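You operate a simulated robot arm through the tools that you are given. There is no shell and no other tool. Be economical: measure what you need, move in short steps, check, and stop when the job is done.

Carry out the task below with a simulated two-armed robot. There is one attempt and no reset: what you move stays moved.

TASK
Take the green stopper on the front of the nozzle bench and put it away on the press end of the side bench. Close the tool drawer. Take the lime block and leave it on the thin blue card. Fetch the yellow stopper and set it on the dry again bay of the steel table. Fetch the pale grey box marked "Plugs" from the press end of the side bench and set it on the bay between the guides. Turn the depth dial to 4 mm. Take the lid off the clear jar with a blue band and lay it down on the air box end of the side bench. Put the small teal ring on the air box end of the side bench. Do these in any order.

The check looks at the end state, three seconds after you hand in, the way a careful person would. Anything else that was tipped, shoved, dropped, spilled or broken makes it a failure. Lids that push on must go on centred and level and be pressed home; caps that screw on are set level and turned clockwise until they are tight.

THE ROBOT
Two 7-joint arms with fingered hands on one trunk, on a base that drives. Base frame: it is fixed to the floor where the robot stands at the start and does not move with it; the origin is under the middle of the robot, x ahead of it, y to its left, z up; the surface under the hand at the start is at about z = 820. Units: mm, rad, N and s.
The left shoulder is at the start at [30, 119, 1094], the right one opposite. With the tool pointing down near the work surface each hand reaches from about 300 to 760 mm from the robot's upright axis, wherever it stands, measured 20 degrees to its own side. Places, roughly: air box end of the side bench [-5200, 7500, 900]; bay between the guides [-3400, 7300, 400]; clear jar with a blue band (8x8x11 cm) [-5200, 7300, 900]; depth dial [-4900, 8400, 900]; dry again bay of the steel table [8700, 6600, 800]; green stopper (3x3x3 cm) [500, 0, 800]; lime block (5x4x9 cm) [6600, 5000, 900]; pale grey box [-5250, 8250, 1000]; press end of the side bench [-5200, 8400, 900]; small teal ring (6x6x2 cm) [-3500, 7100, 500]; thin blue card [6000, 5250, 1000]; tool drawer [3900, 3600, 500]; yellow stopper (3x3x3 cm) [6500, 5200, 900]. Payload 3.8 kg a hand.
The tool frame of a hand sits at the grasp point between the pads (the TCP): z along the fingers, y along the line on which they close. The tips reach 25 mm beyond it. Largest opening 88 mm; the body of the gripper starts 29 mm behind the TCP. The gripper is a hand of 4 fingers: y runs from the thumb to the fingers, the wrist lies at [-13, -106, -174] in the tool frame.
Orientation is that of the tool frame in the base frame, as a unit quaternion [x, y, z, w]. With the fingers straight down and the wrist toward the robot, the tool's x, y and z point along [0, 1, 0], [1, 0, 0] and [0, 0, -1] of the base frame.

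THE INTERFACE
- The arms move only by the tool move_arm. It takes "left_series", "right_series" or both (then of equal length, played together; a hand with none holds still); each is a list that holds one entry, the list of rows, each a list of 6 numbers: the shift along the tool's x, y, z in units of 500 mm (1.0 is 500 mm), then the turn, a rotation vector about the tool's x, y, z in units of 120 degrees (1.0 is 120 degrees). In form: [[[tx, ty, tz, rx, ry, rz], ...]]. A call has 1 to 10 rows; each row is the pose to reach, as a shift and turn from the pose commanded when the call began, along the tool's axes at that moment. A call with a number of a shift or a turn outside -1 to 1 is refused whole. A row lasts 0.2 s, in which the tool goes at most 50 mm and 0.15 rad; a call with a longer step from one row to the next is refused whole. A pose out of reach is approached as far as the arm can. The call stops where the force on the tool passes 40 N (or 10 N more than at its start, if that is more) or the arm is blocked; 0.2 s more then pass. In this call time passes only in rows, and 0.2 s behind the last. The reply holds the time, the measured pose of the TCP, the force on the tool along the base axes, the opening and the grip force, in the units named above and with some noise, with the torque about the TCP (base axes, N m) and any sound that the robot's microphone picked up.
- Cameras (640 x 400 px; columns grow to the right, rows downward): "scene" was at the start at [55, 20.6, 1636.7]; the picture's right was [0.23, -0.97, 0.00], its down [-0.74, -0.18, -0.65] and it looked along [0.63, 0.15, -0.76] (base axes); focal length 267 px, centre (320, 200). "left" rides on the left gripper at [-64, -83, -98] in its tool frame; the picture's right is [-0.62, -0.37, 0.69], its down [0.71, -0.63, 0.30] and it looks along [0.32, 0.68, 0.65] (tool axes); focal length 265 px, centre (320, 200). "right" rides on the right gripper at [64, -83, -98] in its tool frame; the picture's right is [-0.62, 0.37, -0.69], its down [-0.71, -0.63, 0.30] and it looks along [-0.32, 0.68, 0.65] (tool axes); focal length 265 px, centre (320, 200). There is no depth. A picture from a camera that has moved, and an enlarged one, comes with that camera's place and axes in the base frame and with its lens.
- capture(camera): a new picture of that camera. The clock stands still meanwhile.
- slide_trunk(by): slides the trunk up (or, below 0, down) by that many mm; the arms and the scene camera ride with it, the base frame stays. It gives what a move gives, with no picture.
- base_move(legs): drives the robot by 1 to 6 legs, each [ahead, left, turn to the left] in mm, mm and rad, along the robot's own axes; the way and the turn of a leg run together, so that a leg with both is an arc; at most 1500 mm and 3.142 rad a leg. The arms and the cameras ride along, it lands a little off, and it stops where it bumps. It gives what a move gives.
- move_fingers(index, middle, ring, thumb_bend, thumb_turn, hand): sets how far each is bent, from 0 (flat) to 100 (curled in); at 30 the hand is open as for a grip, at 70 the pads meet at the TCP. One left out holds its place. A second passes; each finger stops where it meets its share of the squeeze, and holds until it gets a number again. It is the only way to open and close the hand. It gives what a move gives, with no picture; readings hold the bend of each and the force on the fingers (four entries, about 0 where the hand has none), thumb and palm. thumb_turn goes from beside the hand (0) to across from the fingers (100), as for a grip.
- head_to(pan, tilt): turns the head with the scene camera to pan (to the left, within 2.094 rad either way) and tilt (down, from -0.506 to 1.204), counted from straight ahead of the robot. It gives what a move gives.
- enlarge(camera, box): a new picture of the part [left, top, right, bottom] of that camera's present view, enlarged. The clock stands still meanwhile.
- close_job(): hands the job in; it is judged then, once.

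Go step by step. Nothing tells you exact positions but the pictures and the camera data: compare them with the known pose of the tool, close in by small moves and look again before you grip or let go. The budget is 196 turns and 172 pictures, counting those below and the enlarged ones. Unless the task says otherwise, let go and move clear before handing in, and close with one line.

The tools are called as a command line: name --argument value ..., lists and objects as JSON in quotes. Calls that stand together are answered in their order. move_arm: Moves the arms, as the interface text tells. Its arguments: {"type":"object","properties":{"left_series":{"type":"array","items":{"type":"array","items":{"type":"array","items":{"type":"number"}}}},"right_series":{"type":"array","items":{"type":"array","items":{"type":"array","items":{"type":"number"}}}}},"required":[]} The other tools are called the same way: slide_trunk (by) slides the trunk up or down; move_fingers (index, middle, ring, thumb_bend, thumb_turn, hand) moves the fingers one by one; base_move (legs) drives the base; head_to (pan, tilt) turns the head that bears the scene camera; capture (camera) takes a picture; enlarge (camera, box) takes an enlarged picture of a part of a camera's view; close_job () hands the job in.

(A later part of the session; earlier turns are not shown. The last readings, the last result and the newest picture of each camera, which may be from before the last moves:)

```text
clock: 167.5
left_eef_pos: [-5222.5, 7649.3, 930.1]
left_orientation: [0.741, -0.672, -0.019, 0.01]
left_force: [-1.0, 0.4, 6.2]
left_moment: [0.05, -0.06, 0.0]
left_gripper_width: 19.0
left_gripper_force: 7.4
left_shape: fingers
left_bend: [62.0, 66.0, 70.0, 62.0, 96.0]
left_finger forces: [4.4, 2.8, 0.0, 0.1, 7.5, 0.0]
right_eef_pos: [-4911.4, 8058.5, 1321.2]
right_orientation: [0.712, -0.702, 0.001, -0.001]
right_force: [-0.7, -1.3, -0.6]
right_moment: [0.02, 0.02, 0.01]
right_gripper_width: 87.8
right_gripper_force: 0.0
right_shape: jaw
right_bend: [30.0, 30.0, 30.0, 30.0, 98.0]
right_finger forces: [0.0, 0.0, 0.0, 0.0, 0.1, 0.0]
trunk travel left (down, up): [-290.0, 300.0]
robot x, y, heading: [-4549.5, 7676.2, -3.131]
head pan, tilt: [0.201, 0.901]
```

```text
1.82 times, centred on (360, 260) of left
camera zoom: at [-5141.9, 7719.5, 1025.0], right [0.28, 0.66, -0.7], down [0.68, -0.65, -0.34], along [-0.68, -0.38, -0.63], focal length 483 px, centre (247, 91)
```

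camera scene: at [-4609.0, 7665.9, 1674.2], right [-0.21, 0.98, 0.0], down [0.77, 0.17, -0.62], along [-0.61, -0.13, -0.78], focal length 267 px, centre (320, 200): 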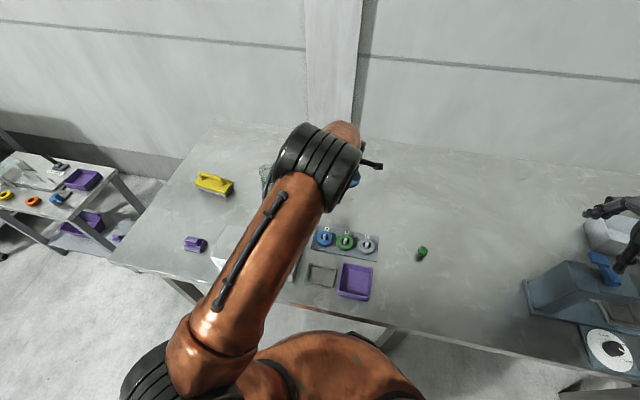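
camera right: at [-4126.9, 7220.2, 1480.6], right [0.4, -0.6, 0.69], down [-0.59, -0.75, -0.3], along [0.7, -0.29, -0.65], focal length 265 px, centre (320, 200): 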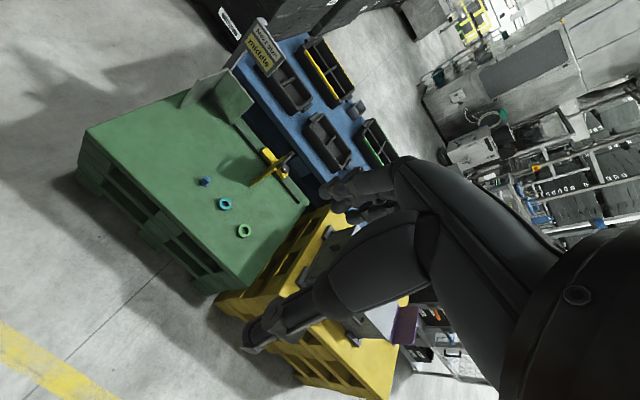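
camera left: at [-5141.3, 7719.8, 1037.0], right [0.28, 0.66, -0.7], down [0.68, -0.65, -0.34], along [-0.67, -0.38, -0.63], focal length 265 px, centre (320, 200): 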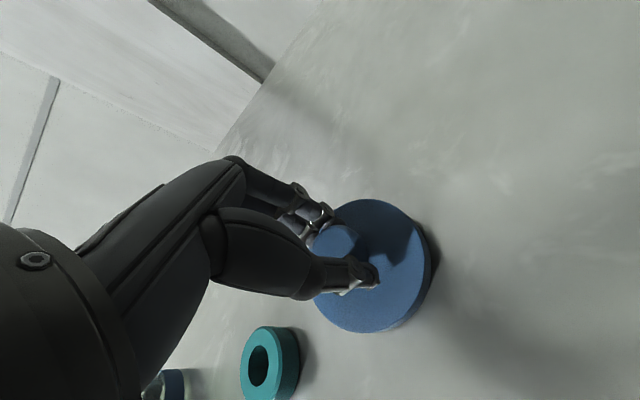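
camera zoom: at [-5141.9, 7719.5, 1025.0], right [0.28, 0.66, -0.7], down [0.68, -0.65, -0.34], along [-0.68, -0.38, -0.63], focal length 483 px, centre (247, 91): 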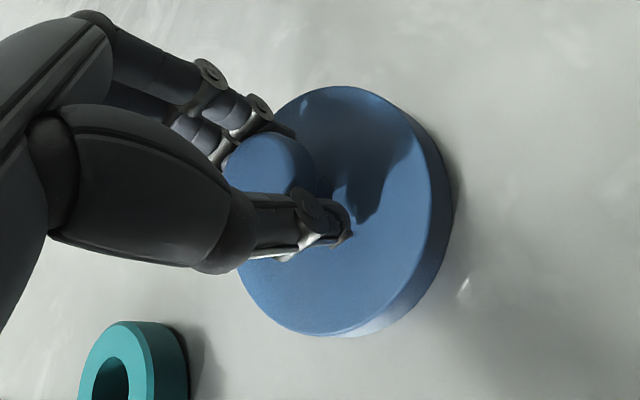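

The lid has touched down. Releasing and rising, then strafing toward the green stopper.

move_fingers --hand "left" --index 30 --middle 30 --ring 30 --thumb_bend 30

move_arm --left_series '[[[0, 0, -0.04, 0, 0, 0], [0, 0, -0.12, 0, 0, 0], [0, 0, -0.21, 0, 0, 0], [0, 0, -0.3, 0, 0, 0]]]'

base_move --legs '[[0, -210, -0.01]]'

capture --camera "scene"

capture --camera "left"

```text
clock: 168.5
left_eef_pos: [-5223.4, 7648.9, 928.6]
left_orientation: [0.741, -0.672, -0.019, 0.008]
left_force: [0.1, -0.2, 0.2]
left_moment: [-0.03, 0.0, -0.01]
left_gripper_width: 84.3
left_gripper_force: 0.1
left_shape: fingers
left_bend: [30.0, 30.0, 30.0, 30.0, 97.0]
left_finger forces: [0.0, 0.0, 0.0, 0.0, 0.0, 0.0]
right_eef_pos: [-4912.6, 8058.3, 1322.5]
right_orientation: [0.712, -0.703, 0.001, 0.0]
right_force: [-0.2, -0.7, 1.2]
right_moment: [0.01, -0.03, 0.0]
right_gripper_width: 87.8
right_gripper_force: 0.1
right_shape: jaw
right_bend: [30.0, 30.0, 30.0, 30.0, 98.0]
right_finger forces: [0.1, 0.0, 0.0, 0.1, 0.1, 0.1]
trunk travel left (down, up): [-290.0, 300.0]
robot x, y, heading: [-4550.5, 7679.8, -3.129]
head pan, tilt: [0.201, 0.901]
```

```text
clock: 169.5
left_eef_pos: [-5215.4, 7645.5, 1074.6]
left_orientation: [0.741, -0.672, -0.018, 0.01]
left_force: [0.2, 0.2, -0.3]
left_moment: [0.01, 0.0, 0.0]
left_gripper_width: 84.5
left_gripper_force: 0.0
left_shape: fingers
left_bend: [30.0, 30.0, 30.0, 30.0, 97.0]
left_finger forces: [0.0, 0.0, 0.0, 0.0, 0.0, 0.0]
right_eef_pos: [-4911.9, 8058.6, 1322.4]
right_orientation: [0.712, -0.702, 0.001, -0.001]
right_force: [-0.2, 0.2, 0.1]
right_moment: [-0.01, -0.02, -0.03]
right_gripper_width: 87.8
right_gripper_force: 0.0
right_shape: jaw
right_bend: [30.0, 30.0, 30.0, 30.0, 98.0]
right_finger forces: [0.0, 0.0, 0.0, 0.0, 0.0, 0.1]
trunk travel left (down, up): [-290.0, 300.0]
robot x, y, heading: [-4550.9, 7679.2, -3.13]
head pan, tilt: [0.201, 0.901]
```

```text
clock: 171.2
left_eef_pos: [-5217.3, 7869.6, 1073.9]
left_orientation: [0.737, -0.676, -0.018, 0.009]
left_force: [-0.3, -0.8, 0.0]
left_moment: [0.03, -0.03, -0.01]
left_gripper_width: 84.6
left_gripper_force: 0.0
left_shape: fingers
left_bend: [30.0, 30.0, 30.0, 30.0, 97.0]
left_finger forces: [0.1, 0.0, 0.0, 0.0, 0.0, 0.1]
right_eef_pos: [-4909.4, 8278.5, 1322.1]
right_orientation: [-0.707, 0.707, -0.001, 0.001]
right_force: [-0.3, -0.1, 0.5]
right_moment: [-0.03, 0.01, 0.0]
right_gripper_width: 87.7
right_gripper_force: 0.0
right_shape: jaw
right_bend: [30.0, 30.0, 30.0, 30.0, 98.0]
right_finger forces: [0.0, 0.0, 0.1, 0.0, 0.0, 0.0]
trunk travel left (down, up): [-290.0, 300.0]
robot x, y, heading: [-4555.0, 7893.4, 3.14]
head pan, tilt: [0.201, 0.901]
```

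```text
101 pictures are left
camera scene: at [-4609.4, 7882.7, 1674.3], right [-0.2, 0.98, 0.0], down [0.77, 0.16, -0.62], along [-0.61, -0.12, -0.78], focal length 267 px, centre (320, 200)
```

scene: 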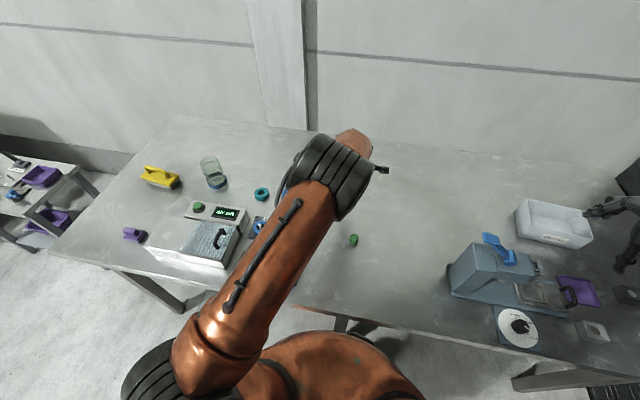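

```text
100 pictures are left
camera left: at [-5136.7, 7939.0, 1169.8], right [0.29, 0.66, -0.7], down [0.68, -0.66, -0.34], along [-0.68, -0.37, -0.63], focal length 265 px, centre (320, 200)
```

left: 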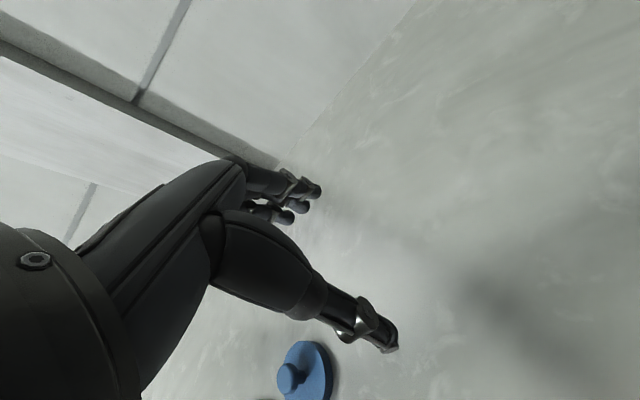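

The lid, ring and open jar look right. Now moving the left hand above the green stopper at about [-5075, 7902].

move_arm --left_series '[[[-0.01, -0.072, 0.03, 0, 0, 0], [-0.02, -0.144, 0.07, 0, 0, 0], [-0.03, -0.216, 0.11, 0, 0, 0], [-0.035, -0.288, 0.15, 0, 0, 0]]]'

capture --camera "left"

```text
clock: 172.2
left_eef_pos: [-5078.5, 7896.8, 996.2]
left_orientation: [0.736, -0.677, -0.019, 0.01]
left_force: [0.7, 0.4, -0.2]
left_moment: [0.02, -0.02, 0.0]
left_gripper_width: 84.5
left_gripper_force: 0.1
left_shape: fingers
left_bend: [30.0, 30.0, 30.0, 30.0, 97.0]
left_finger forces: [0.1, 0.0, 0.0, 0.1, 0.0, 0.0]
right_eef_pos: [-4909.5, 8278.8, 1322.7]
right_orientation: [-0.707, 0.707, 0.0, 0.0]
right_force: [-0.1, -0.1, -0.2]
right_moment: [-0.02, 0.02, 0.01]
right_gripper_width: 87.6
right_gripper_force: 0.0
right_shape: jaw
right_bend: [30.0, 30.0, 30.0, 30.0, 98.0]
right_finger forces: [0.1, 0.1, 0.0, 0.1, 0.0, 0.0]
trunk travel left (down, up): [-290.0, 300.0]
robot x, y, heading: [-4551.1, 7893.6, 3.141]
head pan, tilt: [0.201, 0.901]
```

```text
99 pictures are left
camera left: at [-4997.2, 7967.0, 1092.4], right [0.29, 0.66, -0.7], down [0.67, -0.66, -0.34], along [-0.68, -0.37, -0.63], focal length 265 px, centre (320, 200)
```

left: 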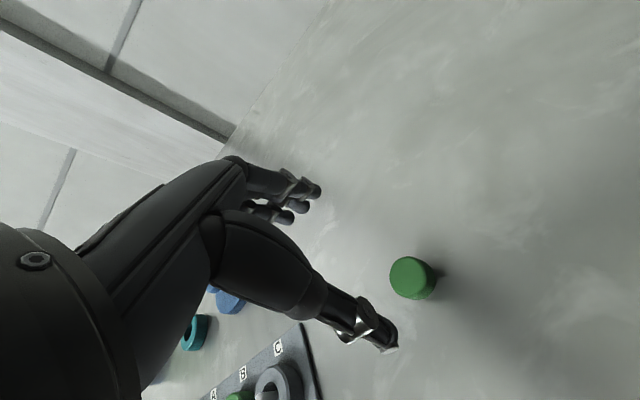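

move_arm --left_series '[[[-0.003, -0.011, 0.08, 0, 0, 0], [-0.003, -0.011, 0.14, 0, 0, 0], [-0.003, -0.011, 0.166, 0, 0, 0], [-0.003, -0.011, 0.174, 0, 0, 0]]]'

move_fingers --hand "left" --index 70 --middle 70 --ring 70 --thumb_bend 70

enlarge --camera "left" --box '[200, 130, 460, 310]'

```text
clock: 173.2
left_eef_pos: [-5077.7, 7903.3, 907.4]
left_orientation: [0.736, -0.676, -0.019, 0.008]
left_force: [-0.3, -0.3, 0.4]
left_moment: [0.0, 0.0, 0.01]
left_gripper_width: 84.1
left_gripper_force: 0.0
left_shape: fingers
left_bend: [30.0, 30.0, 30.0, 30.0, 97.0]
left_finger forces: [0.1, 0.0, 0.0, 0.1, 0.1, 0.0]
right_eef_pos: [-4909.3, 8278.1, 1322.0]
right_orientation: [0.707, -0.707, 0.0, -0.001]
right_force: [0.6, -0.1, -0.2]
right_moment: [0.03, 0.03, 0.02]
right_gripper_width: 87.5
right_gripper_force: 0.3
right_shape: jaw
right_bend: [30.0, 30.0, 30.0, 30.0, 98.0]
right_finger forces: [0.0, 0.0, 0.1, 0.1, 0.0, 0.1]
trunk travel left (down, up): [-290.0, 300.0]
robot x, y, heading: [-4550.8, 7895.4, 3.143]
head pan, tilt: [0.201, 0.901]
```

```text
clock: 174.2
left_eef_pos: [-5077.9, 7904.2, 908.8]
left_orientation: [0.736, -0.677, -0.019, 0.009]
left_force: [1.0, -1.4, 8.7]
left_moment: [0.04, -0.18, -0.01]
left_gripper_width: 11.4
left_gripper_force: 9.4
left_shape: fingers
left_bend: [66.0, 66.0, 70.0, 64.0, 97.0]
left_finger forces: [2.5, 3.0, 0.0, 0.1, 13.0, 0.0]
right_eef_pos: [-4908.4, 8278.7, 1322.1]
right_orientation: [-0.707, 0.708, -0.001, 0.001]
right_force: [-0.3, 0.6, -0.5]
right_moment: [-0.01, 0.04, -0.01]
right_gripper_width: 87.7
right_gripper_force: 0.0
right_shape: jaw
right_bend: [30.0, 30.0, 30.0, 30.0, 98.0]
right_finger forces: [0.0, 0.1, 0.0, 0.0, 0.1, 0.0]
trunk travel left (down, up): [-290.0, 300.0]
robot x, y, heading: [-4551.9, 7890.3, 3.141]
head pan, tilt: [0.201, 0.901]
```

```text
2.22 times, centred on (330, 220) of left
camera zoom: at [-4995.4, 7972.7, 1003.7], right [0.29, 0.66, -0.7], down [0.68, -0.65, -0.34], along [-0.68, -0.37, -0.63], focal length 590 px, centre (298, 156)
```

zoom: 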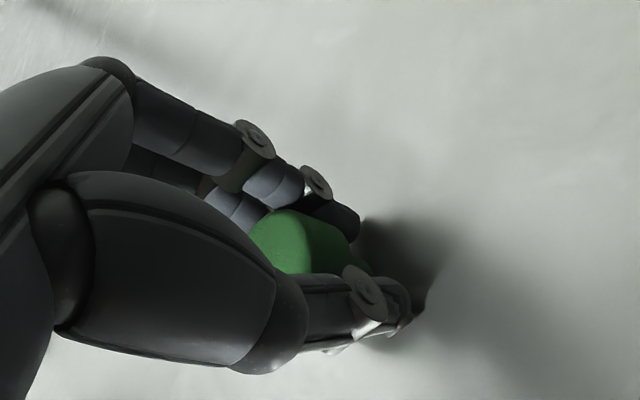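

The stopper is gripped. I'll lift, strafe right, and carry it with the wrist yawed away from the press to the old Plugs place (~[-5190, 8190]).

move_arm --left_series '[[[0, 0, -0.05, 0, 0, 0], [0, 0, -0.14, 0, 0, 0], [0, 0, -0.23, 0, 0, 0], [0, 0, -0.32, 0, 0, 0]]]'

base_move --legs '[[0, -185, 0]]'

move_arm --left_series '[[[-0.04, 0.04, 0, 0, 0, 0.055], [-0.08, 0.08, 0, 0, 0, 0.11], [-0.13, 0.12, 0, 0, 0, 0.165], [-0.17, 0.16, 0, 0, 0, 0.22], [-0.21, 0.206, 0, 0, 0, 0.28]]]'

capture --camera "left"

capture --camera "right"

```text
clock: 175.2
left_eef_pos: [-5070.8, 7898.6, 1067.2]
left_orientation: [0.736, -0.676, -0.019, 0.01]
left_force: [-0.1, -0.6, -0.5]
left_moment: [0.0, 0.02, -0.02]
left_gripper_width: 10.9
left_gripper_force: 5.3
left_shape: fingers
left_bend: [66.0, 67.0, 70.0, 64.0, 97.0]
left_finger forces: [2.3, 2.9, 0.0, 0.1, 5.2, 0.0]
right_eef_pos: [-4908.9, 8277.9, 1322.7]
right_orientation: [-0.707, 0.707, 0.0, 0.001]
right_force: [0.1, 0.3, -0.9]
right_moment: [0.03, -0.01, 0.02]
right_gripper_width: 87.6
right_gripper_force: 0.1
right_shape: jaw
right_bend: [30.0, 30.0, 30.0, 30.0, 98.0]
right_finger forces: [0.0, 0.1, 0.0, 0.0, 0.0, 0.0]
trunk travel left (down, up): [-290.0, 300.0]
robot x, y, heading: [-4548.5, 7893.8, 3.142]
head pan, tilt: [0.201, 0.901]
```

```text
clock: 176.7
left_eef_pos: [-5070.3, 8090.3, 1068.1]
left_orientation: [0.735, -0.678, -0.018, 0.01]
left_force: [0.8, 0.3, 0.3]
left_moment: [-0.03, 0.01, 0.02]
left_gripper_width: 11.1
left_gripper_force: 5.1
left_shape: fingers
left_bend: [66.0, 67.0, 70.0, 64.0, 97.0]
left_finger forces: [2.4, 2.9, 0.0, 0.0, 5.2, 0.1]
right_eef_pos: [-4906.4, 8469.4, 1320.5]
right_orientation: [-0.705, 0.709, -0.001, 0.001]
right_force: [-0.5, 0.2, -0.5]
right_moment: [0.0, -0.03, 0.0]
right_gripper_width: 87.6
right_gripper_force: 0.1
right_shape: jaw
right_bend: [30.0, 30.0, 30.0, 30.0, 98.0]
right_finger forces: [0.0, 0.0, 0.1, 0.0, 0.0, 0.0]
trunk travel left (down, up): [-290.0, 300.0]
robot x, y, heading: [-4555.8, 8083.0, 3.134]
head pan, tilt: [0.201, 0.901]
```

```text
clock: 177.9
left_eef_pos: [-5182.7, 8186.6, 1076.6]
left_orientation: [-0.507, 0.862, 0.015, -0.015]
left_force: [-0.7, -0.3, -0.2]
left_moment: [-0.07, -0.02, 0.05]
left_gripper_width: 10.7
left_gripper_force: 4.8
left_shape: fingers
left_bend: [66.0, 67.0, 70.0, 65.0, 97.0]
left_finger forces: [2.4, 3.0, 0.0, 0.1, 5.1, 0.1]
right_eef_pos: [-4906.6, 8467.6, 1322.2]
right_orientation: [-0.705, 0.709, -0.002, 0.001]
right_force: [0.3, 0.3, -0.5]
right_moment: [-0.03, -0.04, 0.0]
right_gripper_width: 87.5
right_gripper_force: 0.2
right_shape: jaw
right_bend: [30.0, 30.0, 30.0, 30.0, 98.0]
right_finger forces: [0.0, 0.1, 0.0, 0.1, 0.1, 0.0]
trunk travel left (down, up): [-290.0, 300.0]
robot x, y, heading: [-4552.2, 8080.8, 3.134]
head pan, tilt: [0.201, 0.901]
```

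```text
97 pictures are left
camera left: at [-5074.7, 8200.8, 1171.8], right [0.6, 0.37, -0.71], down [0.19, -0.93, -0.32], along [-0.78, 0.06, -0.62], focal length 265 px, centre (320, 200)
```

left: 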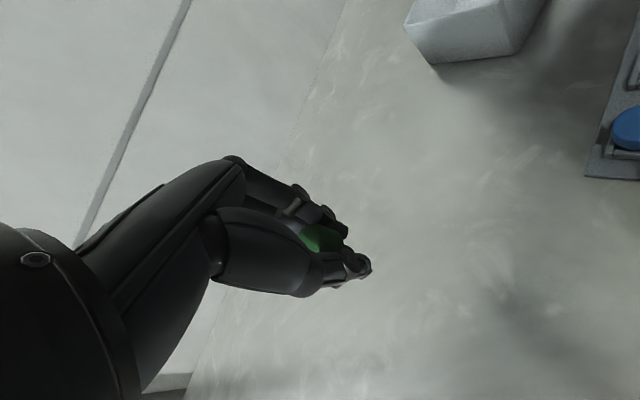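

```text
96 pictures are left
camera right: at [-4825.4, 8403.9, 1419.8], right [-0.37, 0.62, 0.69], down [0.63, 0.71, -0.3], along [-0.68, 0.33, -0.66], focal length 265 px, centre (320, 200)
```

right: 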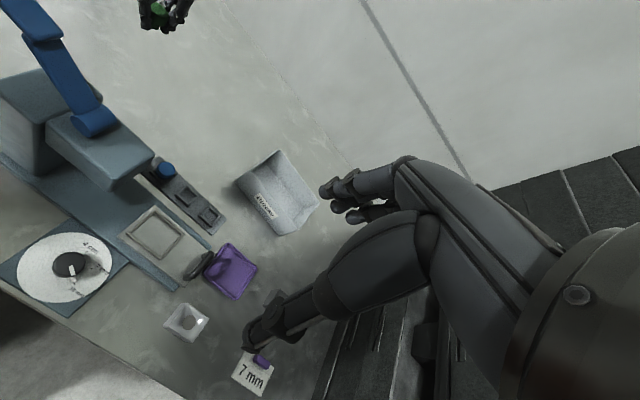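

The camera side of the hand would come near the press corner, so I'll shift to about [-5215, 8165] and lower from there.

move_arm --left_series '[[[0.07, 0.035, 0, 0, 0, 0], [0.07, 0.035, 0.09, 0, 0, 0], [0.07, 0.035, 0.18, 0, 0, 0], [0.07, 0.035, 0.26, 0, 0, 0], [0.07, 0.035, 0.31, 0, 0, 0], [0.07, 0.035, 0.328, 0, 0, 0], [0.07, 0.035, 0.334, 0, 0, 0]]]'

enlarge --camera "left" --box '[200, 130, 460, 310]'

```text
clock: 179.5
left_eef_pos: [-5221.1, 8164.7, 908.8]
left_orientation: [-0.507, 0.861, 0.015, -0.015]
left_force: [-0.3, -0.8, 1.0]
left_moment: [-0.01, -0.03, 0.01]
left_gripper_width: 10.3
left_gripper_force: 5.7
left_shape: fingers
left_bend: [66.0, 67.0, 70.0, 65.0, 97.0]
left_finger forces: [2.4, 3.0, 0.0, 0.0, 6.5, 0.1]
right_eef_pos: [-4907.5, 8467.6, 1321.8]
right_orientation: [-0.706, 0.709, 0.0, 0.001]
right_force: [-0.9, -0.8, -0.2]
right_moment: [0.0, -0.04, 0.02]
right_gripper_width: 88.1
right_gripper_force: 0.0
right_shape: jaw
right_bend: [30.0, 30.0, 30.0, 30.0, 98.0]
right_finger forces: [0.0, 0.0, 0.0, 0.0, 0.1, 0.1]
trunk travel left (down, up): [-290.0, 300.0]
robot x, y, heading: [-4552.9, 8084.6, 3.137]
head pan, tilt: [0.201, 0.901]
```

```text
2.22 times, centred on (330, 220) of left
camera zoom: at [-5112.1, 8178.8, 1002.2], right [0.59, 0.37, -0.71], down [0.19, -0.93, -0.32], along [-0.78, 0.06, -0.62], focal length 590 px, centre (298, 156)
```

zoom: 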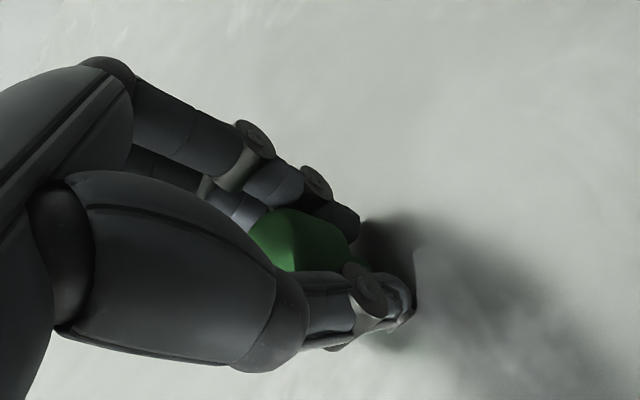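

At the surface. I'll release and rise.

move_fingers --hand "left" --index 30 --middle 30 --ring 30 --thumb_bend 30

move_arm --left_series '[[[0, 0, -0.06, 0, 0, 0], [0, 0, -0.15, 0, 0, 0], [0, 0, -0.24, 0, 0, 0], [0, 0, -0.33, 0, 0, 0], [0.06, -0.06, -0.36, 0, 0, -0.05], [0.12, -0.12, -0.36, 0, 0, -0.1], [0.18, -0.18, -0.36, 0, 0, -0.16], [0.24, -0.22, -0.36, 0, 0, -0.22], [0.3, -0.24, -0.36, 0, 0, -0.28]]]'

head_to --pan -0.35 --tilt 0.9

capture --camera "scene"

```text
clock: 180.5
left_eef_pos: [-5219.9, 8164.4, 908.4]
left_orientation: [-0.508, 0.861, 0.015, -0.014]
left_force: [0.5, -0.4, -0.3]
left_moment: [-0.02, -0.02, 0.0]
left_gripper_width: 84.5
left_gripper_force: 0.1
left_shape: fingers
left_bend: [30.0, 30.0, 30.0, 30.0, 97.0]
left_finger forces: [0.0, 0.0, 0.1, 0.0, 0.0, 0.1]
right_eef_pos: [-4907.2, 8468.4, 1322.1]
right_orientation: [-0.705, 0.709, 0.0, 0.001]
right_force: [0.0, -0.4, -0.3]
right_moment: [0.01, -0.02, 0.02]
right_gripper_width: 87.7
right_gripper_force: 0.0
right_shape: jaw
right_bend: [30.0, 30.0, 30.0, 30.0, 98.0]
right_finger forces: [0.0, 0.1, 0.0, 0.1, 0.1, 0.0]
trunk travel left (down, up): [-290.0, 300.0]
robot x, y, heading: [-4549.8, 8081.7, 3.134]
head pan, tilt: [0.201, 0.901]
```

```text
clock: 182.5
left_eef_pos: [-5182.1, 7974.4, 1082.8]
left_orientation: [0.735, -0.678, -0.019, 0.009]
left_force: [-0.2, 0.1, 0.0]
left_moment: [-0.01, -0.03, -0.05]
left_gripper_width: 84.3
left_gripper_force: 0.1
left_shape: fingers
left_bend: [30.0, 30.0, 30.0, 30.0, 97.0]
left_finger forces: [0.1, 0.0, 0.0, 0.0, 0.0, 0.0]
right_eef_pos: [-4907.8, 8467.4, 1321.7]
right_orientation: [-0.705, 0.709, -0.002, 0.001]
right_force: [0.3, 0.4, 0.5]
right_moment: [0.01, 0.0, 0.01]
right_gripper_width: 87.6
right_gripper_force: 0.1
right_shape: jaw
right_bend: [30.0, 30.0, 30.0, 30.0, 98.0]
right_finger forces: [0.1, 0.0, 0.0, 0.0, 0.0, 0.0]
trunk travel left (down, up): [-290.0, 300.0]
robot x, y, heading: [-4553.6, 8082.3, 3.136]
head pan, tilt: [0.201, 0.901]
```

```text
clock: 183.5
left_eef_pos: [-5180.4, 7975.7, 1082.7]
left_orientation: [0.734, -0.678, -0.018, 0.009]
left_force: [1.4, 0.4, 0.0]
left_moment: [0.02, -0.03, -0.01]
left_gripper_width: 84.5
left_gripper_force: 0.0
left_shape: fingers
left_bend: [30.0, 30.0, 30.0, 30.0, 97.0]
left_finger forces: [0.0, 0.1, 0.0, 0.0, 0.1, 0.0]
right_eef_pos: [-4907.3, 8468.4, 1322.3]
right_orientation: [-0.705, 0.709, -0.001, 0.0]
right_force: [0.2, 0.1, -0.4]
right_moment: [0.01, 0.02, -0.01]
right_gripper_width: 87.4
right_gripper_force: 0.0
right_shape: jaw
right_bend: [30.0, 30.0, 30.0, 30.0, 98.0]
right_finger forces: [0.0, 0.0, 0.0, 0.0, 0.1, 0.1]
trunk travel left (down, up): [-290.0, 300.0]
robot x, y, heading: [-4556.9, 8081.7, 3.138]
head pan, tilt: [-0.351, 0.901]
```

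```text
94 pictures are left
camera scene: at [-4605.8, 8110.7, 1674.2], right [0.35, 0.94, 0.0], down [0.73, -0.27, -0.62], along [-0.58, 0.22, -0.78], focal length 267 px, centre (320, 200)
```

scene: 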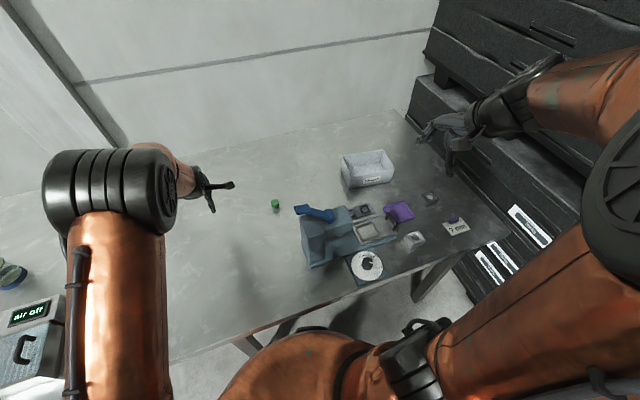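

The green stopper stands on the press end. Now the dial: zooming in.

enlarge --camera "scene" --box '[335, 240, 405, 290]'

enlarge --camera "right" --box '[0, 210, 140, 320]'

```text
8.00 times, centred on (370, 265) of scene
camera zoom: at [-4605.8, 8110.7, 1674.2], right [0.35, 0.94, 0.0], down [0.73, -0.27, -0.62], along [-0.58, 0.22, -0.78], focal length 2137 px, centre (-80, -320)
```

zoom: 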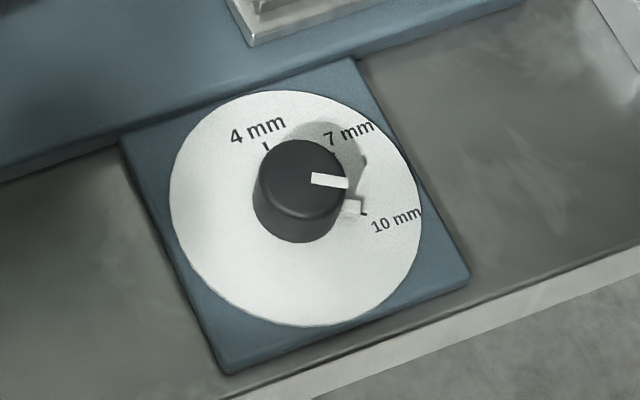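

```text
3.64 times, centred on (70, 265) of right
camera zoom: at [-4824.5, 8403.9, 1420.0], right [-0.37, 0.62, 0.69], down [0.63, 0.71, -0.3], along [-0.68, 0.33, -0.66], focal length 965 px, centre (1229, -36)
```

zoom: 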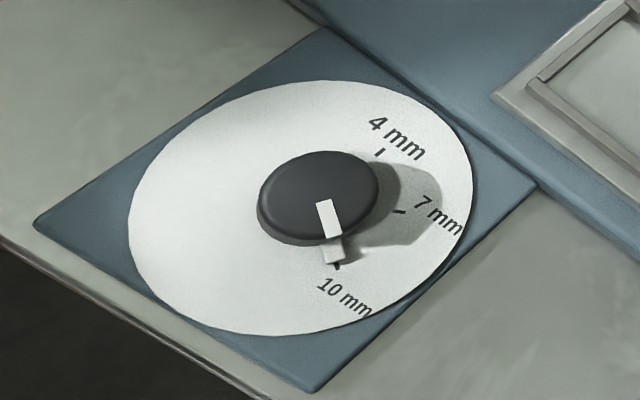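

The dial's pointer is at 10 mm. Dial centre is at about [-4888, 8372], and 4 mm lies about 105° counter-clockwise from above. I'll bring the right hand over it, yawed beforehand so there's room to turn.

move_arm --right_series '[[[0.02, -0.004, 0.05, 0, 0, 0.055], [0.04, -0.008, 0.1, 0, 0, 0.11], [0.06, -0.012, 0.15, 0, 0, 0.165], [0.08, -0.016, 0.2, 0, 0, 0.22], [0.1, -0.02, 0.25, 0, 0, 0.275], [0.12, -0.024, 0.3, 0, 0, 0.33], [0.14, -0.028, 0.35, 0, 0, 0.385], [0.16, -0.032, 0.41, 0, 0, 0.44], [0.18, -0.036, 0.47, 0, 0, 0.495], [0.192, -0.038, 0.53, 0, 0, 0.53]]]'

capture --camera "right"

capture --camera "scene"

```text
clock: 185.7
left_eef_pos: [-5181.8, 7975.5, 1081.0]
left_orientation: [0.735, -0.678, -0.019, 0.009]
left_force: [-0.8, -0.1, -0.6]
left_moment: [-0.01, -0.03, 0.01]
left_gripper_width: 84.4
left_gripper_force: 0.1
left_shape: fingers
left_bend: [30.0, 30.0, 30.0, 30.0, 97.0]
left_finger forces: [0.0, 0.0, 0.1, 0.0, 0.0, 0.1]
right_eef_pos: [-4887.7, 8369.1, 1057.9]
right_orientation: [-0.225, 0.974, 0.001, 0.002]
right_force: [0.9, 0.1, -0.4]
right_moment: [0.01, -0.04, 0.02]
right_gripper_width: 87.6
right_gripper_force: 0.0
right_shape: jaw
right_bend: [30.0, 30.0, 30.0, 30.0, 98.0]
right_finger forces: [0.0, 0.1, 0.1, 0.0, 0.1, 0.0]
right hand out of reach, approached as far as the arm can: row 7, 8
trunk travel left (down, up): [-290.0, 300.0]
robot x, y, heading: [-4551.8, 8084.5, 3.134]
head pan, tilt: [-0.351, 0.901]
```

```text
91 pictures are left
camera right: at [-4909.9, 8267.0, 1155.5], right [0.39, 0.6, 0.69], down [0.92, -0.25, -0.3], along [-0.01, 0.76, -0.65], focal length 265 px, centre (320, 200)
```

right: 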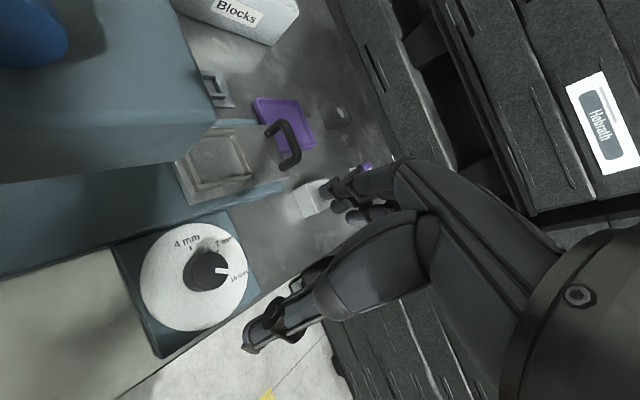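

```text
90 pictures are left
camera scene: at [-4607.0, 8110.8, 1674.2], right [0.35, 0.94, 0.0], down [0.74, -0.27, -0.62], along [-0.58, 0.22, -0.78], focal length 267 px, centre (320, 200)
```

scene: 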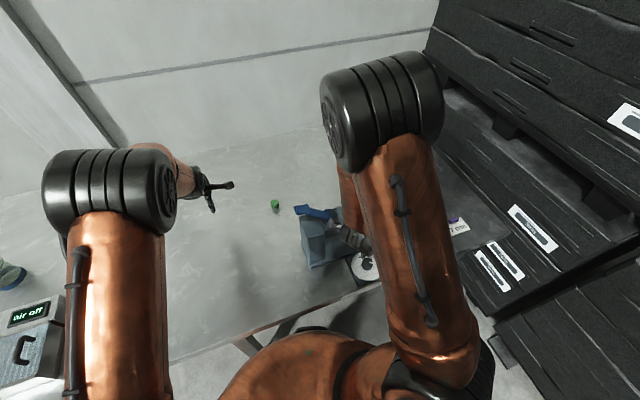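

The hand hovers over the dial with room to turn. Lowering around the knob.

move_arm --right_series '[[[0.004, 0.006, 0.08, 0, 0, 0], [0.004, 0.006, 0.16, 0, 0, 0], [0.004, 0.006, 0.22, 0, 0, 0], [0.004, 0.006, 0.25, 0, 0, 0], [0.004, 0.006, 0.265, 0, 0, 0]]]'

enlarge --camera "right" --box '[180, 130, 440, 310]'

```text
clock: 186.9
left_eef_pos: [-5179.9, 7974.4, 1083.4]
left_orientation: [0.734, -0.679, -0.019, 0.008]
left_force: [0.0, -1.1, -0.8]
left_moment: [0.01, 0.01, -0.01]
left_gripper_width: 84.1
left_gripper_force: 0.0
left_shape: fingers
left_bend: [30.0, 30.0, 30.0, 30.0, 97.0]
left_finger forces: [0.1, 0.1, 0.1, 0.0, 0.1, 0.0]
right_eef_pos: [-4891.7, 8374.6, 925.0]
right_orientation: [-0.226, 0.974, 0.0, 0.001]
right_force: [-0.1, 0.6, 0.6]
right_moment: [0.03, 0.01, 0.0]
right_gripper_width: 87.6
right_gripper_force: 0.0
right_shape: jaw
right_bend: [30.0, 30.0, 30.0, 30.0, 98.0]
right_finger forces: [0.0, 0.0, 0.1, 0.1, 0.1, 0.1]
trunk travel left (down, up): [-290.0, 300.0]
robot x, y, heading: [-4554.8, 8083.0, 3.142]
head pan, tilt: [-0.351, 0.901]
```

```text
2.22 times, centred on (310, 220) of right
camera zoom: at [-4912.3, 8271.0, 1022.1], right [0.39, 0.6, 0.69], down [0.92, -0.25, -0.3], along [-0.01, 0.76, -0.65], focal length 590 px, centre (342, 156)
```

zoom: 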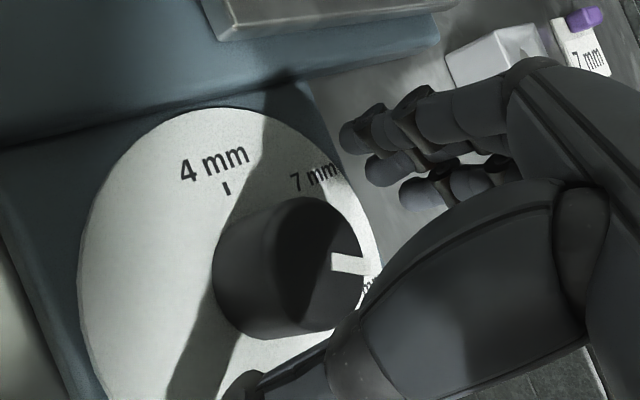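

move_fingers --hand "right" --index 70 --middle 70 --ring 70 --thumb_bend 70

enlarge --camera "right" --box '[180, 130, 440, 310]'

```text
clock: 187.9
left_eef_pos: [-5179.8, 7976.1, 1081.6]
left_orientation: [0.735, -0.678, -0.018, 0.009]
left_force: [0.6, -1.1, -0.3]
left_moment: [0.01, 0.03, -0.04]
left_gripper_width: 84.7
left_gripper_force: 0.0
left_shape: fingers
left_bend: [30.0, 30.0, 30.0, 30.0, 97.0]
left_finger forces: [0.1, 0.1, 0.0, 0.1, 0.0, 0.0]
right_eef_pos: [-4890.6, 8374.2, 923.6]
right_orientation: [-0.226, 0.974, -0.001, 0.001]
right_force: [0.7, 3.8, -1.3]
right_moment: [0.08, -0.01, 0.02]
right_gripper_width: 25.9
right_gripper_force: 10.4
right_shape: fingers
right_bend: [59.0, 64.0, 70.0, 58.0, 97.0]
right_finger forces: [6.9, 5.0, 0.0, 0.0, 9.2, 0.0]
trunk travel left (down, up): [-290.0, 300.0]
robot x, y, heading: [-4549.9, 8081.9, 3.135]
head pan, tilt: [-0.351, 0.901]
```

```text
2.22 times, centred on (310, 220) of right
camera zoom: at [-4912.2, 8271.7, 1022.2], right [0.39, 0.6, 0.69], down [0.92, -0.25, -0.3], along [-0.01, 0.76, -0.65], focal length 590 px, centre (342, 156)
```

zoom: 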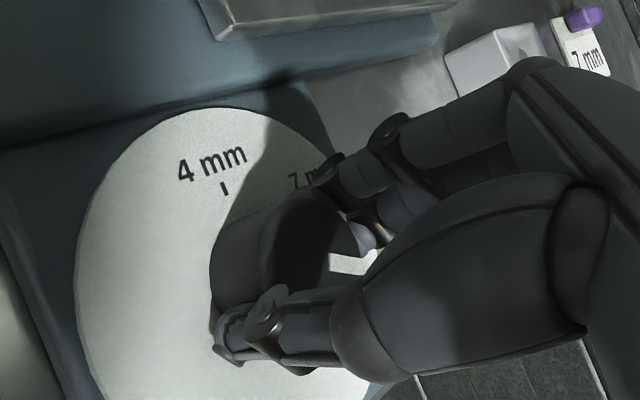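

Gripped on the knob. I'll turn about 80° counter-clockwise (seen from above) and look.

move_arm --right_series '[[[0, 0, 0, 0, 0, -0.068], [0, 0, 0, 0, 0, -0.136], [0, 0, 0, 0, 0, -0.204], [0, 0, 0, 0, 0, -0.272], [0, 0, 0, 0, 0, -0.34], [0, 0, 0, 0, 0, -0.408], [0, 0, 0, 0, 0, -0.476], [0, 0, 0, 0, 0, -0.544], [0, 0, 0, 0, 0, -0.612], [0, 0, 0, 0, 0, -0.68]]]'

capture --camera "right"

```text
clock: 190.1
left_eef_pos: [-5182.6, 7976.2, 1081.8]
left_orientation: [0.734, -0.678, -0.019, 0.009]
left_force: [0.3, 0.0, -0.2]
left_moment: [0.01, 0.02, 0.0]
left_gripper_width: 84.4
left_gripper_force: 0.1
left_shape: fingers
left_bend: [30.0, 30.0, 30.0, 30.0, 97.0]
left_finger forces: [0.0, 0.0, 0.1, 0.1, 0.1, 0.0]
right_eef_pos: [-4891.6, 8373.8, 923.8]
right_orientation: [0.808, -0.589, 0.0, -0.001]
right_force: [-9.9, 1.0, 1.7]
right_moment: [0.05, 0.32, -0.1]
right_gripper_width: 25.3
right_gripper_force: 12.2
right_shape: fingers
right_bend: [57.0, 63.0, 70.0, 61.0, 96.0]
right_finger forces: [8.7, 8.1, 0.0, 0.0, 7.3, 0.0]
trunk travel left (down, up): [-290.0, 300.0]
robot x, y, heading: [-4555.5, 8084.4, 3.134]
head pan, tilt: [-0.351, 0.901]
```

```text
87 pictures are left
camera right: at [-4793.6, 8339.2, 1022.3], right [-0.54, 0.48, 0.69], down [0.38, 0.87, -0.3], along [-0.75, 0.1, -0.65], focal length 265 px, centre (320, 200)
```

right: 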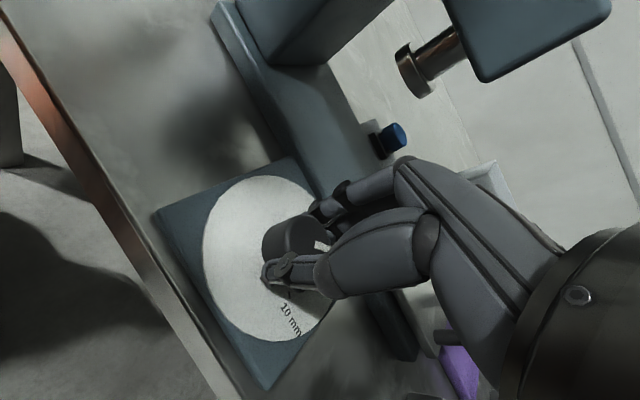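

The knob turned with the hand. About 24° more is needed.

move_arm --right_series '[[[0, 0, 0, 0, 0, -0.068], [0, 0, 0, 0, 0, -0.136], [0, 0, 0, 0, 0, -0.2]]]'

enlarge --camera "right" --box '[180, 150, 380, 320]'

enlarge --camera "scene" --box '[320, 220, 420, 300]'

```text
clock: 190.9
left_eef_pos: [-5181.4, 7974.9, 1082.2]
left_orientation: [0.735, -0.678, -0.018, 0.008]
left_force: [0.1, -0.3, -0.2]
left_moment: [0.01, -0.05, 0.0]
left_gripper_width: 84.6
left_gripper_force: 0.0
left_shape: fingers
left_bend: [30.0, 30.0, 30.0, 30.0, 97.0]
left_finger forces: [0.1, 0.1, 0.0, 0.1, 0.0, 0.0]
right_eef_pos: [-4892.2, 8374.3, 924.1]
right_orientation: [0.913, -0.409, 0.001, 0.0]
right_force: [-12.2, -2.9, 3.0]
right_moment: [-0.1, 0.34, -0.07]
right_gripper_width: 25.2
right_gripper_force: 12.6
right_shape: fingers
right_bend: [57.0, 62.0, 70.0, 61.0, 96.0]
right_finger forces: [9.1, 9.0, 0.0, 0.1, 6.9, 0.0]
trunk travel left (down, up): [-290.0, 300.0]
robot x, y, heading: [-4553.4, 8080.1, 3.139]
head pan, tilt: [-0.351, 0.901]
```

```text
2.35 times, centred on (280, 235) of right
camera zoom: at [-4788.1, 8381.8, 1022.1], right [-0.69, 0.22, 0.69], down [-0.01, 0.95, -0.31], along [-0.72, -0.21, -0.65], focal length 624 px, centre (414, 118)
```

zoom: 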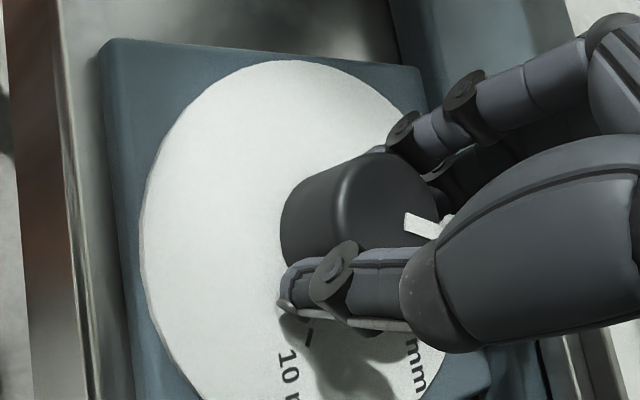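

```text
5.00 times, centred on (370, 260) of scene
camera zoom: at [-4607.4, 8110.4, 1674.2], right [0.35, 0.94, 0.0], down [0.74, -0.27, -0.62], along [-0.58, 0.22, -0.78], focal length 1336 px, centre (70, -100)
```

zoom: 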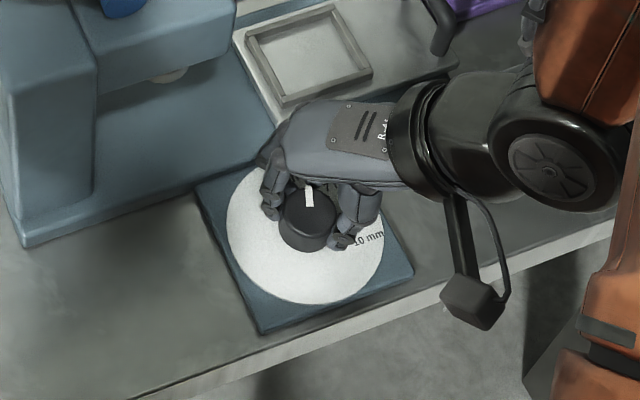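

enlarge --camera "scene" --box '[360, 240, 400, 272]'

```text
12.50 times, centred on (380, 256) of scene
camera zoom: at [-4607.4, 8110.4, 1674.2], right [0.35, 0.94, 0.0], down [0.74, -0.27, -0.62], along [-0.58, 0.22, -0.78], focal length 3339 px, centre (-430, -500)
```

zoom: 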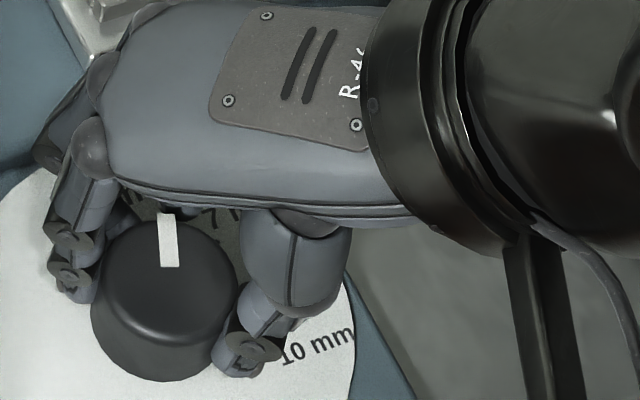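

The pointer sits at about 163°, and the 4 mm tick is at about 178°. I'll turn about 15° more and re-measure.

move_arm --right_series '[[[0, 0, 0, 0, 0, -0.065], [0, 0, 0, 0, 0, -0.125]]]'

enlarge --camera "scene" --box '[350, 234, 400, 274]'

```text
clock: 191.5
left_eef_pos: [-5181.4, 7973.1, 1081.9]
left_orientation: [0.735, -0.678, -0.019, 0.008]
left_force: [-0.2, 0.0, -0.4]
left_moment: [-0.02, 0.02, 0.03]
left_gripper_width: 84.4
left_gripper_force: 0.0
left_shape: fingers
left_bend: [30.0, 30.0, 30.0, 30.0, 97.0]
left_finger forces: [0.0, 0.0, 0.1, 0.0, 0.1, 0.0]
right_eef_pos: [-4891.1, 8373.3, 923.8]
right_orientation: [0.959, -0.285, 0.001, 0.0]
right_force: [-13.6, -5.0, 2.7]
right_moment: [-0.17, 0.35, -0.04]
right_gripper_width: 25.3
right_gripper_force: 12.4
right_shape: fingers
right_bend: [56.0, 61.0, 70.0, 61.0, 97.0]
right_finger forces: [8.7, 10.0, 0.0, 0.1, 7.0, 0.1]
trunk travel left (down, up): [-290.0, 300.0]
robot x, y, heading: [-4557.4, 8082.6, 3.136]
head pan, tilt: [-0.351, 0.901]
```

```text
10.00 times, centred on (375, 254) of scene
camera zoom: at [-4608.0, 8109.6, 1674.2], right [0.35, 0.94, 0.0], down [0.74, -0.27, -0.62], along [-0.58, 0.22, -0.78], focal length 2671 px, centre (-230, -340)
```

zoom: 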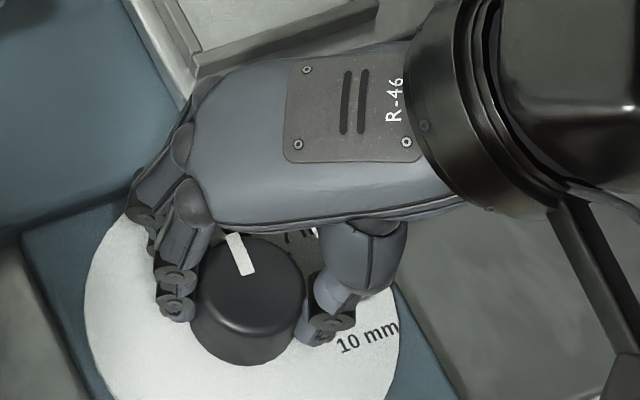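

The pointer now lines up at about 177°. I'll release, lift away, and check the setting.

move_fingers --hand "right" --index 30 --middle 30 --ring 30 --thumb_bend 30

move_arm --right_series '[[[0, 0, -0.06, 0, 0, 0], [0, 0, -0.15, 0, 0, 0], [0, 0, -0.24, 0, 0, 0], [0, 0, -0.33, 0, 0, 0], [0, 0, -0.42, 0, 0, 0.05], [0, 0, -0.5, 0, 0, 0.1], [0, 0, -0.5, 0, 0, 0.16], [0, 0, -0.5, 0, 0, 0.22], [0, 0, -0.5, 0, 0, 0.28]]]'

capture --camera "scene"

capture --camera "right"

```text
clock: 192.5
left_eef_pos: [-5180.6, 7975.4, 1082.9]
left_orientation: [0.734, -0.678, -0.019, 0.008]
left_force: [-0.8, -0.2, 0.3]
left_moment: [-0.02, -0.01, -0.03]
left_gripper_width: 84.4
left_gripper_force: 0.0
left_shape: fingers
left_bend: [30.0, 30.0, 30.0, 30.0, 97.0]
left_finger forces: [0.0, 0.1, 0.1, 0.1, 0.0, 0.0]
right_eef_pos: [-4890.4, 8373.6, 924.0]
right_orientation: [0.958, -0.286, 0.002, 0.0]
right_force: [0.4, -0.3, 0.1]
right_moment: [0.01, 0.01, -0.02]
right_gripper_width: 84.4
right_gripper_force: 0.0
right_shape: fingers
right_bend: [30.0, 30.0, 30.0, 30.0, 97.0]
right_finger forces: [0.0, 0.0, 0.0, 0.0, 0.0, 0.0]
trunk travel left (down, up): [-290.0, 300.0]
robot x, y, heading: [-4553.1, 8082.0, 3.133]
head pan, tilt: [-0.351, 0.901]
```

```text
clock: 194.5
left_eef_pos: [-5180.3, 7975.6, 1083.5]
left_orientation: [0.734, -0.679, -0.019, 0.009]
left_force: [0.0, -0.2, 0.1]
left_moment: [0.0, 0.0, -0.01]
left_gripper_width: 84.6
left_gripper_force: 0.0
left_shape: fingers
left_bend: [30.0, 30.0, 30.0, 30.0, 97.0]
left_finger forces: [0.0, 0.0, 0.1, 0.0, 0.0, 0.1]
right_eef_pos: [-4887.7, 8374.4, 1172.6]
right_orientation: [0.834, -0.552, 0.001, -0.001]
right_force: [-0.6, -0.7, -0.1]
right_moment: [0.03, -0.04, -0.01]
right_gripper_width: 84.7
right_gripper_force: 0.0
right_shape: fingers
right_bend: [30.0, 30.0, 30.0, 30.0, 97.0]
right_finger forces: [0.1, 0.1, 0.0, 0.1, 0.0, 0.0]
trunk travel left (down, up): [-290.0, 300.0]
robot x, y, heading: [-4553.6, 8082.0, 3.135]
head pan, tilt: [-0.351, 0.901]
```

```text
82 pictures are left
camera scene: at [-4605.3, 8110.7, 1674.3], right [0.35, 0.94, 0.0], down [0.73, -0.27, -0.62], along [-0.58, 0.22, -0.78], focal length 267 px, centre (320, 200)
```

scene: 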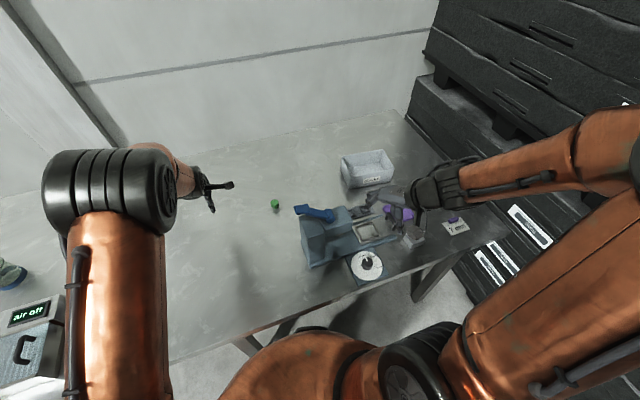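

```text
81 pictures are left
camera right: at [-4787.2, 8346.9, 1270.6], right [-0.58, 0.43, 0.69], down [0.3, 0.9, -0.3], along [-0.75, 0.03, -0.66], focal length 265 px, centre (320, 200)
```

right: 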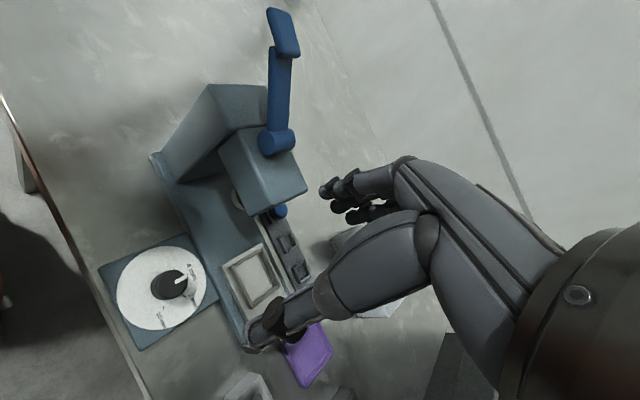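

enlarge --camera "scene" --box '[340, 244, 396, 286]'

enlarge --camera "right" --box '[100, 230, 230, 345]'

```text
9.52 times, centred on (368, 265) of scene
camera zoom: at [-4605.3, 8110.7, 1674.3], right [0.35, 0.94, 0.0], down [0.73, -0.27, -0.62], along [-0.58, 0.22, -0.78], focal length 2544 px, centre (-137, -419)
```

zoom: 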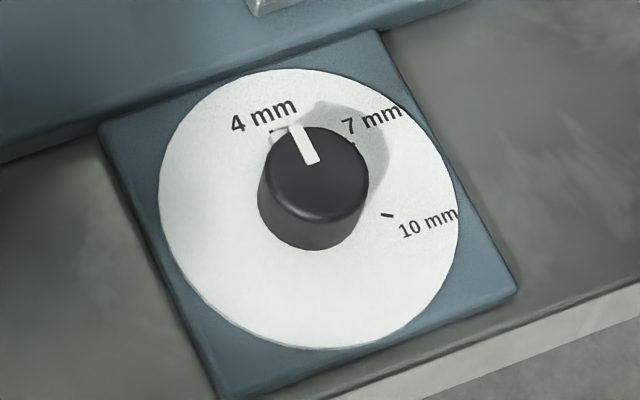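

```text
3.48 times, centred on (165, 288) of right
camera zoom: at [-4787.2, 8346.9, 1270.6], right [-0.58, 0.43, 0.69], down [0.3, 0.9, -0.3], along [-0.75, 0.03, -0.66], focal length 923 px, centre (859, -104)
```

zoom: 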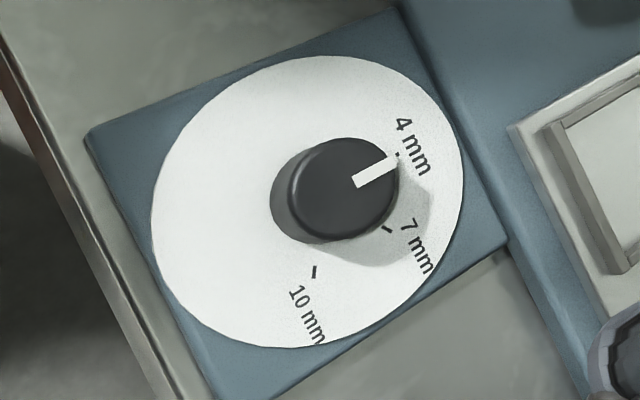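

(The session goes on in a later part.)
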